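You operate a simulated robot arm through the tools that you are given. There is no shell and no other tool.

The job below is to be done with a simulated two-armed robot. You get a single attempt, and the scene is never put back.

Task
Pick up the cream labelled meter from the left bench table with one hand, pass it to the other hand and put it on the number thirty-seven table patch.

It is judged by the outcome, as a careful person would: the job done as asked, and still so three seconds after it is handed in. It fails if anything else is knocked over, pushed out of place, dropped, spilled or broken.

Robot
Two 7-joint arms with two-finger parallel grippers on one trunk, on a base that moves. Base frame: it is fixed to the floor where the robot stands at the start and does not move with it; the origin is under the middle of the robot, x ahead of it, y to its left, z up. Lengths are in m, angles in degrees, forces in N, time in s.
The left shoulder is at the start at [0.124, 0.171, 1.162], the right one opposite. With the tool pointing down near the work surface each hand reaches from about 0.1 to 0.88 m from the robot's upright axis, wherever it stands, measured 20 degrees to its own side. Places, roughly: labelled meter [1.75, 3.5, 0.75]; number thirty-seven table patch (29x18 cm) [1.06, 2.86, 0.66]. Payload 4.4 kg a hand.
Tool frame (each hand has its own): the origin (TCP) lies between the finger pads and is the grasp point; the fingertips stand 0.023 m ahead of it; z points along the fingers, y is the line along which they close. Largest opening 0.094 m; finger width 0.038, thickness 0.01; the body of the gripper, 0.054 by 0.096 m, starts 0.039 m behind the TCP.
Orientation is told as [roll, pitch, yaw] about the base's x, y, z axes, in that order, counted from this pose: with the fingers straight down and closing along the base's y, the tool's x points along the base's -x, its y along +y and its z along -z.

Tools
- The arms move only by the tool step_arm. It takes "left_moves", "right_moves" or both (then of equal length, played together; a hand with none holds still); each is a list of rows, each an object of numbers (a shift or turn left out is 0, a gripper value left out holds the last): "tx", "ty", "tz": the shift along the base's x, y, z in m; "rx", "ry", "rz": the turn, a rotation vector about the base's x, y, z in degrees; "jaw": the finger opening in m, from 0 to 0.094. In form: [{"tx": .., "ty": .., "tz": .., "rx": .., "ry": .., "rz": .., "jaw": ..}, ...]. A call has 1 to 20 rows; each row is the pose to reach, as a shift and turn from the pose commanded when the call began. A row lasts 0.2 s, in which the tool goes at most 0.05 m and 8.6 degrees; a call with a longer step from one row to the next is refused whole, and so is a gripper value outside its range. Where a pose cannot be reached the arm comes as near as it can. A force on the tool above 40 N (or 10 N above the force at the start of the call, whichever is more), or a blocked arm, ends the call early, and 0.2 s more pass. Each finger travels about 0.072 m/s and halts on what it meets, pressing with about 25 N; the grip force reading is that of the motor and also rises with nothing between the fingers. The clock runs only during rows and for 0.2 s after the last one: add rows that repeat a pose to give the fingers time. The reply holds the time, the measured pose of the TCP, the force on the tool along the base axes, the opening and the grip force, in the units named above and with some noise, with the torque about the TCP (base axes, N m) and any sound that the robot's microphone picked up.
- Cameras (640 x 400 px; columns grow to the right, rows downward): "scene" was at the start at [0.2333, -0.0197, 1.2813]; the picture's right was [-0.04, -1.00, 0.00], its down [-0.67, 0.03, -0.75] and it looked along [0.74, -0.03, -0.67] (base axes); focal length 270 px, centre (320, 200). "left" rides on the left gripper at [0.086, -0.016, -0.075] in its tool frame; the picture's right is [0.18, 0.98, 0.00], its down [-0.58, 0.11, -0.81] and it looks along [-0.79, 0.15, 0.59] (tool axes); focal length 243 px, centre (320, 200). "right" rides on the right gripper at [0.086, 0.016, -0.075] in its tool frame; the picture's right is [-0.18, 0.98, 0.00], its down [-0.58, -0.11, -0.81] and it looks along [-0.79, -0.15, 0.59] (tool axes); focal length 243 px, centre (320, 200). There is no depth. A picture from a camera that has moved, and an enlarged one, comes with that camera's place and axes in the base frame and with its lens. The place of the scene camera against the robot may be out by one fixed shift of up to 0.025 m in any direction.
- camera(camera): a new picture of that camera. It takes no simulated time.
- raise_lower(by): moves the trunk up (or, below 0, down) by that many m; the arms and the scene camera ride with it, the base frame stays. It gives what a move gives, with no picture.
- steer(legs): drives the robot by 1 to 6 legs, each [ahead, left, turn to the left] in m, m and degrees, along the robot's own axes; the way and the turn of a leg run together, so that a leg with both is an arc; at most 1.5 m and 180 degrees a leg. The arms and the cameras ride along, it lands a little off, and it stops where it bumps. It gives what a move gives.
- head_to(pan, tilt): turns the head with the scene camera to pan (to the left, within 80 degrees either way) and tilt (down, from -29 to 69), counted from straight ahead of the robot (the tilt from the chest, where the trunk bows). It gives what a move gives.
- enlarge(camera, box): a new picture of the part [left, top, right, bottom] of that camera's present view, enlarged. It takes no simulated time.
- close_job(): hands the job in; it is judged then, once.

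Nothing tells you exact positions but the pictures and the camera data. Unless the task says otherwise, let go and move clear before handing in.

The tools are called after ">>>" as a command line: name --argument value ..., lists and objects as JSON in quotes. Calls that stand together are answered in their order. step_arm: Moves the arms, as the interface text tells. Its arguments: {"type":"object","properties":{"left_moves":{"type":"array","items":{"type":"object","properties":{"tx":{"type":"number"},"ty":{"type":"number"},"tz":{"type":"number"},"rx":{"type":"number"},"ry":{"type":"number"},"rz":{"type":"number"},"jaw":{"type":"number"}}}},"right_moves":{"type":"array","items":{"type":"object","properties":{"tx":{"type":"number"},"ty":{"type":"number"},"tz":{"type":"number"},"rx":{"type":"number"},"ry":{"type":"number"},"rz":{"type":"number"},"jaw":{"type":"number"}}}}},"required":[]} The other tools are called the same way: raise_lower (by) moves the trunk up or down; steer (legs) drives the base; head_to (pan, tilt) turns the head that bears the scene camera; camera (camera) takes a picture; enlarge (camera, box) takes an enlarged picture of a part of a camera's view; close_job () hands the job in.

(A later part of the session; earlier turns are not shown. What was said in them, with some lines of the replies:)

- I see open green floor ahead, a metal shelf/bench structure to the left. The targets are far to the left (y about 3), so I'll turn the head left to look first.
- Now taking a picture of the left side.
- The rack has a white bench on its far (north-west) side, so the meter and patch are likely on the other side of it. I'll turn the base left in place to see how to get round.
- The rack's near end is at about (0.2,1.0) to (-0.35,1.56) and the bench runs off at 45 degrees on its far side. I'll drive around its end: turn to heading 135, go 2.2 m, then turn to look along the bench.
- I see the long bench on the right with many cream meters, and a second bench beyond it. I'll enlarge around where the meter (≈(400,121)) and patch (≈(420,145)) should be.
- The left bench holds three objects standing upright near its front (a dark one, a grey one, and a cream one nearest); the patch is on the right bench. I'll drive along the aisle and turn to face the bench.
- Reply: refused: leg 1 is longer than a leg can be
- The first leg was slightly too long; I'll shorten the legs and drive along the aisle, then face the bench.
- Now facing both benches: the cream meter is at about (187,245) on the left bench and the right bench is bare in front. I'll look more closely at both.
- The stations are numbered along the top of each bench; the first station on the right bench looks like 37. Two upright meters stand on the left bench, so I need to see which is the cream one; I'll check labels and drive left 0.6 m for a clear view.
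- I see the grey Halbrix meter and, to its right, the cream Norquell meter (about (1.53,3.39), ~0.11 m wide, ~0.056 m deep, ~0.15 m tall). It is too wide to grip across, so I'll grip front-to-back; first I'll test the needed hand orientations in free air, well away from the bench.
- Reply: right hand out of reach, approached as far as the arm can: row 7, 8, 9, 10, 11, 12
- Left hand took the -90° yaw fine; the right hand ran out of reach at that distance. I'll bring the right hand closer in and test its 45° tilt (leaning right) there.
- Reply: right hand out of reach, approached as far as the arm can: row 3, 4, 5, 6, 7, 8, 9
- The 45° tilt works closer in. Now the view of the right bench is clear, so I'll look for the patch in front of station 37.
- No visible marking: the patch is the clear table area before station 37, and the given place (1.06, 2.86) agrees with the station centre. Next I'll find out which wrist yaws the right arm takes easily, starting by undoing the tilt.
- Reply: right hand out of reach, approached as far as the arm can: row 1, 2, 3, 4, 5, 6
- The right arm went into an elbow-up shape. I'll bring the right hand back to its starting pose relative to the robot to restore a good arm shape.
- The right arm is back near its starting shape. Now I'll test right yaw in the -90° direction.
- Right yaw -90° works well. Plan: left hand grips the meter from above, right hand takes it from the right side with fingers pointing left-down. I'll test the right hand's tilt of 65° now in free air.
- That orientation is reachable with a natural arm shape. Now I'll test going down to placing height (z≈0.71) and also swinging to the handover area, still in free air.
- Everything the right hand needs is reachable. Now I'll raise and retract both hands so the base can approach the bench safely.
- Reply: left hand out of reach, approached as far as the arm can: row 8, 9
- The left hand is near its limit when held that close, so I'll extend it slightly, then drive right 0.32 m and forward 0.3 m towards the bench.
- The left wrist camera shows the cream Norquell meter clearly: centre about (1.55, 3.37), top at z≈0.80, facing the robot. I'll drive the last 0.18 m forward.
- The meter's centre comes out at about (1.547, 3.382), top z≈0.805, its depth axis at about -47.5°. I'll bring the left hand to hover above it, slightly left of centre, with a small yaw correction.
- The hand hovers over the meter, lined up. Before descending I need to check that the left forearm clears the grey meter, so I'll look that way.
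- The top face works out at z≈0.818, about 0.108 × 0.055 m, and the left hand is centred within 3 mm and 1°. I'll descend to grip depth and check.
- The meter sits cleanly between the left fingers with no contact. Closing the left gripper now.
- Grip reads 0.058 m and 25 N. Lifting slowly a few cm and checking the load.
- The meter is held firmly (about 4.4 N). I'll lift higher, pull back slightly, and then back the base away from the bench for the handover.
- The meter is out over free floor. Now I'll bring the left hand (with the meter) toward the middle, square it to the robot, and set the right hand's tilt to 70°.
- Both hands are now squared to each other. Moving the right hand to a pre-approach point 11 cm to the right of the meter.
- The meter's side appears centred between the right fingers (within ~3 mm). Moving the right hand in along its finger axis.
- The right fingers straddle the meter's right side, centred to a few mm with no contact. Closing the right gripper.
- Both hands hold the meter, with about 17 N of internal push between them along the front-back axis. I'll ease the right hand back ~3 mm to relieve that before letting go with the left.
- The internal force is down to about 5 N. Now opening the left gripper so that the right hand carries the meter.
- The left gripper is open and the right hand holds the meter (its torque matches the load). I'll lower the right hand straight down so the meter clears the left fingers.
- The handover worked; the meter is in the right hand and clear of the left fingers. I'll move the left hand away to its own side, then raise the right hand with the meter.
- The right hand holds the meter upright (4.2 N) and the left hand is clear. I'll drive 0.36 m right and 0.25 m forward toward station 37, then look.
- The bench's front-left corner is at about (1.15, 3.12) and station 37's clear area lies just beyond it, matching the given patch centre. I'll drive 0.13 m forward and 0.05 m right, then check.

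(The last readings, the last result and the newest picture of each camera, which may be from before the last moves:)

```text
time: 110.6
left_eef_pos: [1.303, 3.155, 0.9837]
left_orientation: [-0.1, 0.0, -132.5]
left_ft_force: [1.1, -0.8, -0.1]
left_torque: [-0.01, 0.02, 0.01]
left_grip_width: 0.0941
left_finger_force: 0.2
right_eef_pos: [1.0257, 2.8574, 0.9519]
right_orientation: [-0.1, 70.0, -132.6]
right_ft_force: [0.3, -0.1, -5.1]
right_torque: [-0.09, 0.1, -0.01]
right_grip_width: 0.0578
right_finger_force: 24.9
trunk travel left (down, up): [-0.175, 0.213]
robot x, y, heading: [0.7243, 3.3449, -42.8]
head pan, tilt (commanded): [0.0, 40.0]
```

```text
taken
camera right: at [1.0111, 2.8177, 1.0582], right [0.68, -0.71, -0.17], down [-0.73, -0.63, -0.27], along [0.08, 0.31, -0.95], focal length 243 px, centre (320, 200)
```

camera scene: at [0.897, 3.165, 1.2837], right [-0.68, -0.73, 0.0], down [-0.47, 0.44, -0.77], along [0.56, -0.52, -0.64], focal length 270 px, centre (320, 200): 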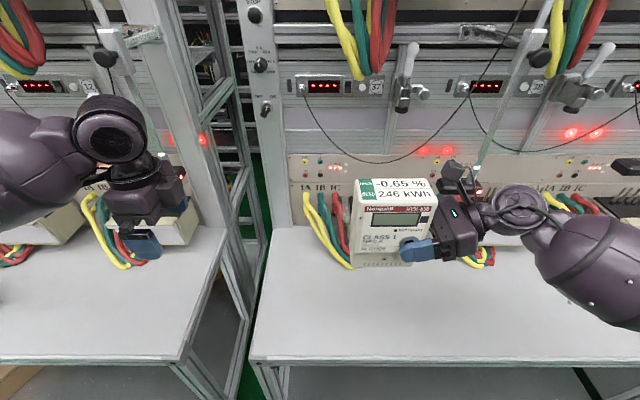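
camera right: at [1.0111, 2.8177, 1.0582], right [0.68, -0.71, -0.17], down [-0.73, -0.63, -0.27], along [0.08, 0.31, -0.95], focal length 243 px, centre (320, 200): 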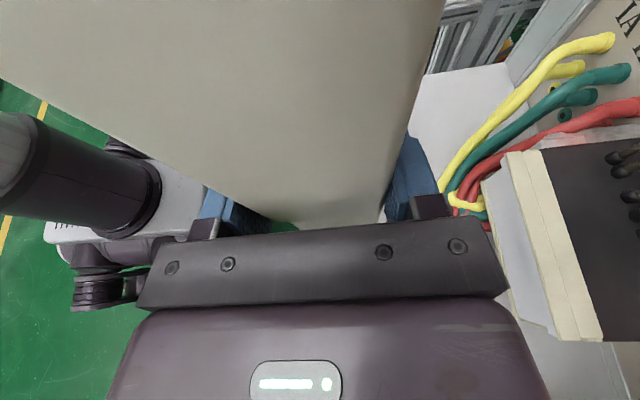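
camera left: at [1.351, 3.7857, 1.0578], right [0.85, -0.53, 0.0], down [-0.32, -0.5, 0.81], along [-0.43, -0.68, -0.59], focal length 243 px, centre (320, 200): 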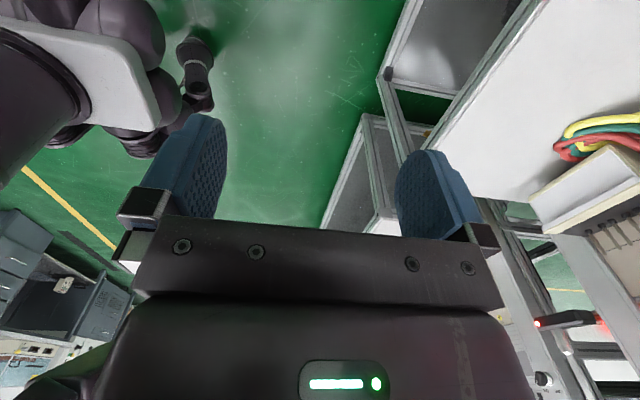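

The meter is above the patch: its centre is about (1.05, 2.88), and an optical head hangs ~6 cm behind the wrist's path, so I'll keep slightly to the front of the patch centre. Descending to about 2.5 cm above the table.

>>> step_arm --right_moves '[{"tx": 0.004, "ty": -0.008, "tz": -0.02}, {"tx": 0.008, "ty": -0.016, "tz": -0.05}, {"tx": 0.008, "ty": -0.016, "tz": -0.085}, {"tx": 0.008, "ty": -0.016, "tz": -0.12}, {"tx": 0.008, "ty": -0.016, "tz": -0.155}, {"tx": 0.008, "ty": -0.016, "tz": -0.185}, {"tx": 0.008, "ty": -0.016, "tz": -0.207}, {"tx": 0.008, "ty": -0.016, "tz": -0.207}]'

>>> camera --camera "scene"

>>> camera --camera "right"

>>> camera --camera "left"

```text
time: 112.4
left_eef_pos: [1.3043, 3.1558, 0.9845]
left_orientation: [0.0, 0.0, -132.6]
left_ft_force: [0.0, 0.4, 0.3]
left_torque: [0.02, 0.02, -0.01]
left_grip_width: 0.094
left_finger_force: 0.1
right_eef_pos: [1.0329, 2.8411, 0.747]
right_orientation: [0.2, 69.8, -132.4]
right_ft_force: [0.2, -0.2, -4.6]
right_torque: [-0.12, 0.1, 0.0]
right_grip_width: 0.0578
right_finger_force: 24.6
trunk travel left (down, up): [-0.175, 0.213]
robot x, y, heading: [0.7258, 3.3449, -43.2]
head pan, tilt (commanded): [0.0, 40.0]
```

```text
taken
camera scene: at [0.8965, 3.1659, 1.284], right [-0.68, -0.73, 0.0], down [-0.47, 0.44, -0.77], along [0.56, -0.52, -0.64], focal length 270 px, centre (320, 200)
```

scene: 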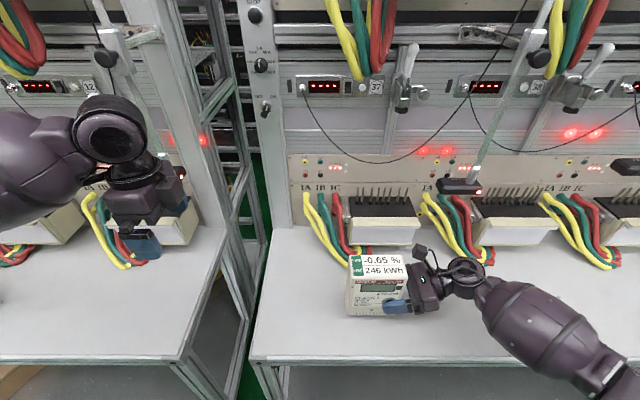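

```text
taken
camera right: at [1.0192, 2.8027, 0.8524], right [0.68, -0.71, -0.17], down [-0.73, -0.63, -0.27], along [0.08, 0.31, -0.95], focal length 243 px, centre (320, 200)
```

right: 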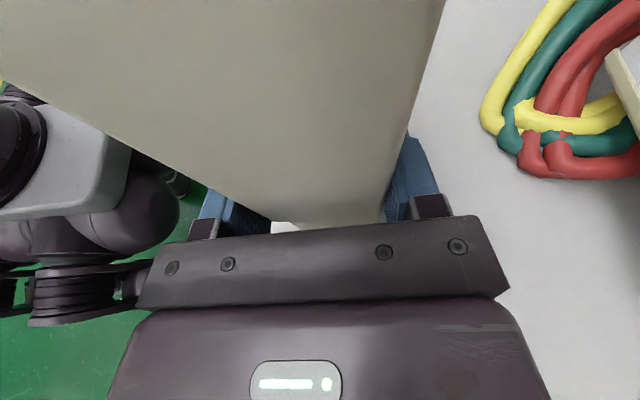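

```text
taken
camera left: at [1.3493, 3.2314, 1.0582], right [0.85, -0.53, 0.0], down [-0.31, -0.5, 0.81], along [-0.43, -0.68, -0.59], focal length 243 px, centre (320, 200)
```

left: 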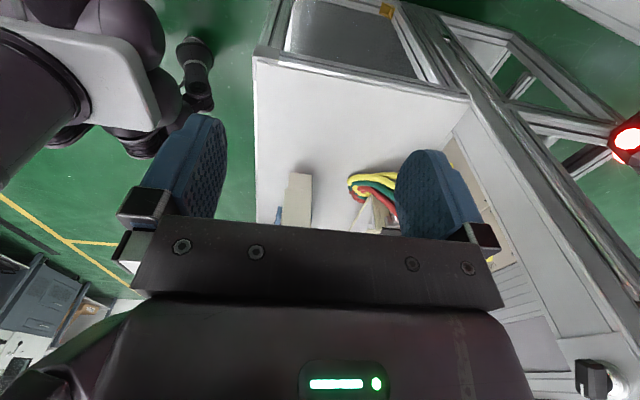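

The meter hovers ~3 cm above the table, centred on the station-37 area. Lowering slowly to contact, watching the force.

>>> step_arm --right_moves '[{"tz": -0.007}, {"tz": -0.014}, {"tz": -0.02}, {"tz": -0.024}, {"tz": -0.024}]'

```text
time: 113.6
left_eef_pos: [1.3049, 3.1553, 0.9833]
left_orientation: [-0.1, 0.0, -132.7]
left_ft_force: [0.6, 0.7, -0.6]
left_torque: [0.01, -0.01, 0.01]
left_grip_width: 0.0941
left_finger_force: 0.0
right_eef_pos: [1.034, 2.843, 0.7211]
right_orientation: [0.0, 69.9, -132.5]
right_ft_force: [0.2, -0.3, -4.6]
right_torque: [-0.14, 0.13, -0.03]
right_grip_width: 0.0576
right_finger_force: 24.9
trunk travel left (down, up): [-0.175, 0.213]
robot x, y, heading: [0.7222, 3.3449, -43.0]
head pan, tilt (commanded): [0.0, 40.0]
```

>>> step_arm --right_moves '[{"tz": -0.001}, {"tz": -0.002}, {"tz": -0.003}, {"tz": -0.004}, {"tz": -0.004}]'

>>> enlarge --camera "scene" --box '[300, 220, 500, 360]'

```text
time: 114.8
left_eef_pos: [1.3037, 3.1562, 0.9857]
left_orientation: [0.1, 0.0, -132.6]
left_ft_force: [0.2, 0.2, -0.7]
left_torque: [-0.02, -0.04, 0.0]
left_grip_width: 0.0941
left_finger_force: 0.0
right_eef_pos: [1.0333, 2.842, 0.7186]
right_orientation: [0.3, 70.0, -132.2]
right_ft_force: [-1.1, 1.4, 3.5]
right_torque: [-0.04, 0.4, -0.03]
right_grip_width: 0.0578
right_finger_force: 25.2
trunk travel left (down, up): [-0.175, 0.213]
robot x, y, heading: [0.7267, 3.3471, -43.3]
head pan, tilt (commanded): [0.0, 40.0]
```

```text
2.86 times, centred on (400, 290) of scene
camera zoom: at [0.8962, 3.1664, 1.2842], right [-0.68, -0.73, 0.0], down [-0.47, 0.44, -0.77], along [0.56, -0.52, -0.64], focal length 771 px, centre (91, -57)
```

zoom: 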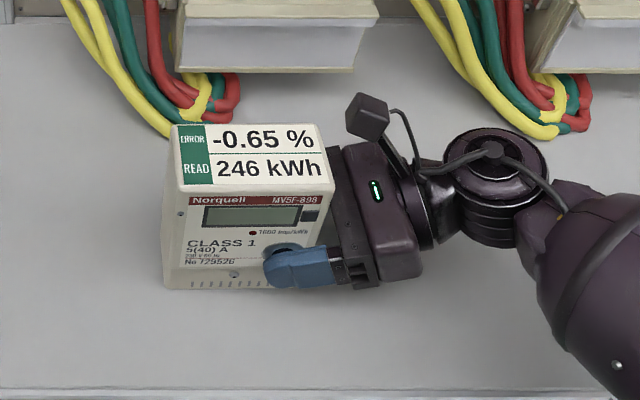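

Contact: the vertical force went from -4.6 N to +3.5 N, so the meter rests on the table. Opening the right gripper slowly.

>>> step_arm --right_moves '[{"jaw": 0.064}, {"jaw": 0.072}, {"jaw": 0.082}, {"jaw": 0.092}, {"jaw": 0.094}, {"jaw": 0.094}]'

>>> camera --camera "scene"

>>> camera --camera "right"

```text
time: 116.2
left_eef_pos: [1.3034, 3.1568, 0.9838]
left_orientation: [0.0, 0.0, -132.6]
left_ft_force: [1.0, -0.5, 0.9]
left_torque: [0.01, -0.01, -0.02]
left_grip_width: 0.0942
left_finger_force: 0.1
right_eef_pos: [1.033, 2.8413, 0.7178]
right_orientation: [0.0, 69.9, -132.4]
right_ft_force: [0.2, 0.5, -1.1]
right_torque: [0.03, 0.0, -0.03]
right_grip_width: 0.0939
right_finger_force: 0.1
trunk travel left (down, up): [-0.175, 0.213]
robot x, y, heading: [0.7269, 3.3487, -43.0]
head pan, tilt (commanded): [0.0, 40.0]
```

```text
taken
camera scene: at [0.8965, 3.166, 1.284], right [-0.68, -0.73, 0.0], down [-0.47, 0.44, -0.77], along [0.56, -0.52, -0.64], focal length 270 px, centre (320, 200)
```

scene: 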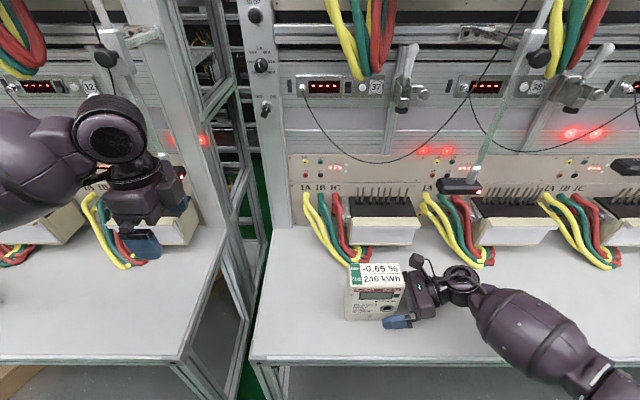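

```text
taken
camera right: at [1.0187, 2.8029, 0.8235], right [0.68, -0.71, -0.17], down [-0.73, -0.63, -0.27], along [0.08, 0.31, -0.95], focal length 243 px, centre (320, 200)
```

right: 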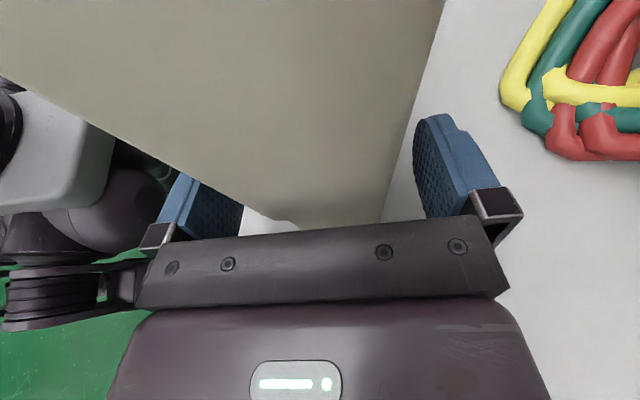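

The meter stands free with the right gripper open. Withdrawing the right hand along its finger axis, away to the right and up.

>>> step_arm --right_moves '[{"tx": -0.0127, "ty": -0.0139, "tz": 0.0068}, {"tx": -0.0253, "ty": -0.0278, "tz": 0.0137}, {"tx": -0.038, "ty": -0.0417, "tz": 0.0205}, {"tx": -0.0507, "ty": -0.0555, "tz": 0.0273}, {"tx": -0.0633, "ty": -0.0694, "tz": 0.0342}, {"tx": -0.076, "ty": -0.0833, "tz": 0.041}, {"tx": -0.076, "ty": -0.0833, "tz": 0.041}]'

>>> camera --camera "scene"

>>> camera --camera "right"

```text
time: 117.8
left_eef_pos: [1.3035, 3.1562, 0.9848]
left_orientation: [-0.1, 0.0, -132.5]
left_ft_force: [-0.1, -0.1, 0.1]
left_torque: [-0.01, 0.0, -0.02]
left_grip_width: 0.0942
left_finger_force: 0.0
right_eef_pos: [0.957, 2.756, 0.7605]
right_orientation: [0.0, 70.0, -132.5]
right_ft_force: [0.3, 0.3, 0.6]
right_torque: [0.0, -0.03, -0.04]
right_grip_width: 0.0939
right_finger_force: 0.0
trunk travel left (down, up): [-0.175, 0.213]
robot x, y, heading: [0.7263, 3.3443, -42.8]
head pan, tilt (commanded): [0.0, 40.0]
```

```text
taken
camera scene: at [0.8966, 3.166, 1.2839], right [-0.68, -0.73, 0.0], down [-0.47, 0.44, -0.77], along [0.56, -0.52, -0.64], focal length 270 px, centre (320, 200)
```

scene: 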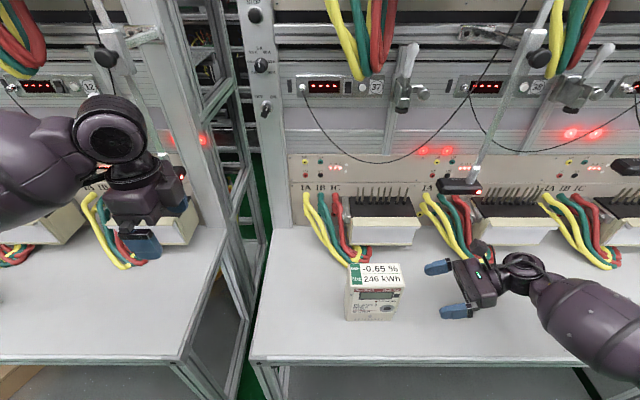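

```text
taken
camera right: at [0.9423, 2.718, 0.8649], right [0.68, -0.71, -0.17], down [-0.73, -0.63, -0.27], along [0.08, 0.31, -0.95], focal length 243 px, centre (320, 200)
```

right: 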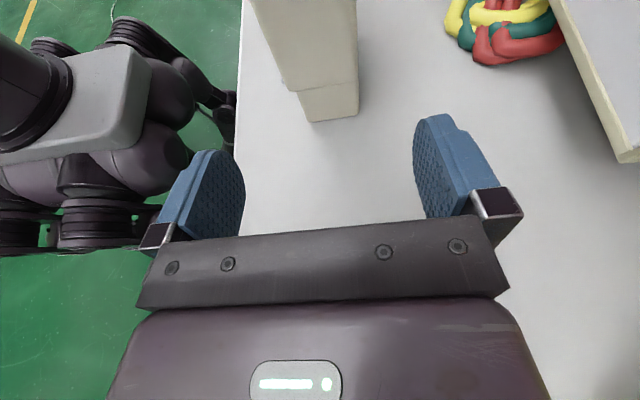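

The meter stands upright in front of station 37, and both hands are clear of it. I'll back the base straight away from the bench and take a final look.

>>> steer --legs '[[-0.35, 0, 0]]'

>>> camera --camera "scene"

>>> head_to --pan 0 --tilt 30

>>> camera --camera "scene"

```text
time: 120.0
left_eef_pos: [1.0506, 3.3925, 0.9852]
left_orientation: [0.0, 0.0, -132.5]
left_ft_force: [-1.2, 1.2, -0.1]
left_torque: [-0.01, 0.0, -0.03]
left_grip_width: 0.0943
left_finger_force: 0.0
right_eef_pos: [0.7029, 2.9955, 0.76]
right_orientation: [0.2, 69.9, -132.4]
right_ft_force: [-0.3, -0.3, 0.0]
right_torque: [-0.01, 0.0, -0.03]
right_grip_width: 0.0942
right_finger_force: 0.0
trunk travel left (down, up): [-0.175, 0.213]
robot x, y, heading: [0.4746, 3.5819, -43.1]
head pan, tilt (commanded): [0.0, 40.0]
```

```text
taken
camera scene: at [0.6427, 3.403, 1.2841], right [-0.68, -0.73, 0.0], down [-0.47, 0.44, -0.77], along [0.56, -0.52, -0.64], focal length 270 px, centre (320, 200)
```

scene: 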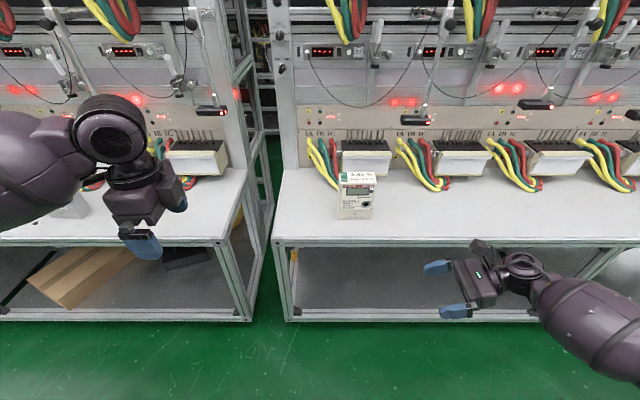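

```text
time: 120.7
left_eef_pos: [1.0496, 3.3922, 0.9842]
left_orientation: [-0.1, 0.1, -132.5]
left_ft_force: [0.1, -0.3, 0.1]
left_torque: [-0.02, 0.0, 0.02]
left_grip_width: 0.0943
left_finger_force: 0.1
right_eef_pos: [0.7033, 2.994, 0.7597]
right_orientation: [0.1, 69.9, -132.5]
right_ft_force: [0.0, 0.5, 1.0]
right_torque: [-0.02, 0.03, -0.02]
right_grip_width: 0.094
right_finger_force: 0.0
trunk travel left (down, up): [-0.175, 0.213]
robot x, y, heading: [0.4745, 3.5812, -42.9]
head pan, tilt (commanded): [0.0, 30.0]
```

```text
taken
camera scene: at [0.6471, 3.399, 1.2993], right [-0.68, -0.73, 0.0], down [-0.37, 0.34, -0.87], along [0.63, -0.59, -0.5], focal length 270 px, centre (320, 200)
```

scene: 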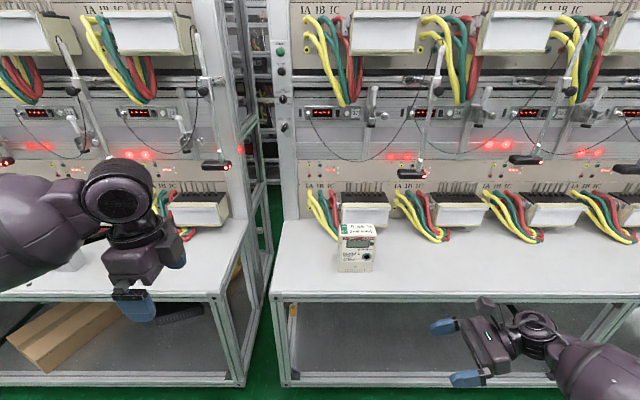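

>>> enlarge --camera "scene" --box '[280, 180, 460, 310]'

>>> head_to --pan 40 --tilt 30

>>> camera --camera "scene"

```text
3.08 times, centred on (370, 245) of scene
camera zoom: at [0.6471, 3.399, 1.2993], right [-0.68, -0.73, 0.0], down [-0.37, 0.34, -0.87], along [0.63, -0.59, -0.5], focal length 831 px, centre (166, 62)
```

zoom: 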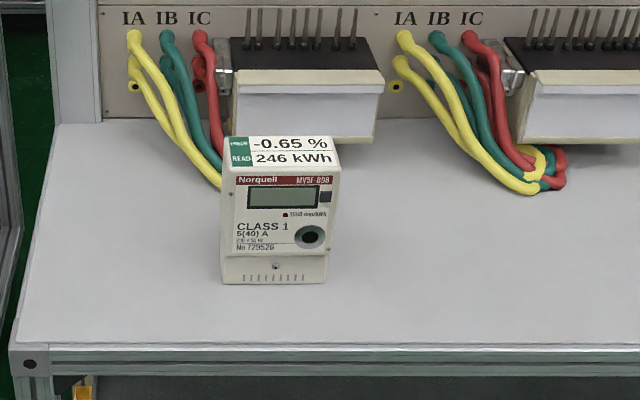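

```text
time: 121.8
left_eef_pos: [1.0502, 3.3927, 0.9857]
left_orientation: [0.0, 0.0, -132.6]
left_ft_force: [-0.4, -0.9, 0.3]
left_torque: [0.0, -0.01, -0.01]
left_grip_width: 0.0937
left_finger_force: 0.0
right_eef_pos: [0.7031, 2.994, 0.759]
right_orientation: [0.1, 69.9, -132.6]
right_ft_force: [0.5, 0.3, -0.1]
right_torque: [-0.01, 0.03, -0.03]
right_grip_width: 0.0942
right_finger_force: 0.1
trunk travel left (down, up): [-0.175, 0.213]
robot x, y, heading: [0.4742, 3.5804, -43.1]
head pan, tilt (commanded): [40.0, 30.0]
```

```text
taken
camera scene: at [0.6713, 3.4558, 1.2993], right [-0.06, -1.0, 0.0], down [-0.5, 0.03, -0.87], along [0.86, -0.05, -0.5], focal length 270 px, centre (320, 200)
```

scene: 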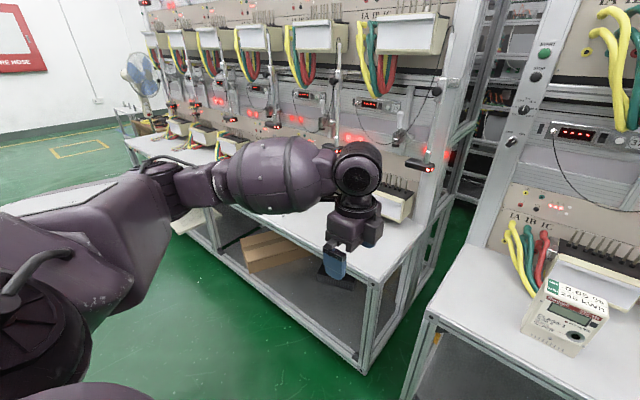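

The cream Norquell meter stands upright in front of station 37, centred at about (1.06, 2.855). That is on the patch centre. Both hands are open and clear, and nothing else looks moved: the grey meter was standing when last in view and neither arm touched it, though the left arm hides it in the last picture. Handing in.

>>> close_job

```text
The job is handed in.
```

I picked up the cream Norquell meter from the left bench with the left hand and passed it to the right hand in mid-air. I then set it upright on the table patch in front of station 37 and handed the job in.

- **Position:** the meter's centre is at about (1.06, 2.855), less than 1 cm from the patch centre you gave. The table has no visible marking, so I confirmed the spot by the station 37 sign above it and the bench edge.
- **Which meter:** the rough place you gave for the meter was closer to a grey Halbrix meter. I went by colour instead, since the Norquell is the only cream one.
- **Surroundings:** I saw no sign of anything being knocked, moved or dropped. The left arm hid the grey meter in the last picture. It was still standing when last in view, after the pickup, and the left arm's force readings showed no contact.

Both hands are open and the robot is backed away from the bench.
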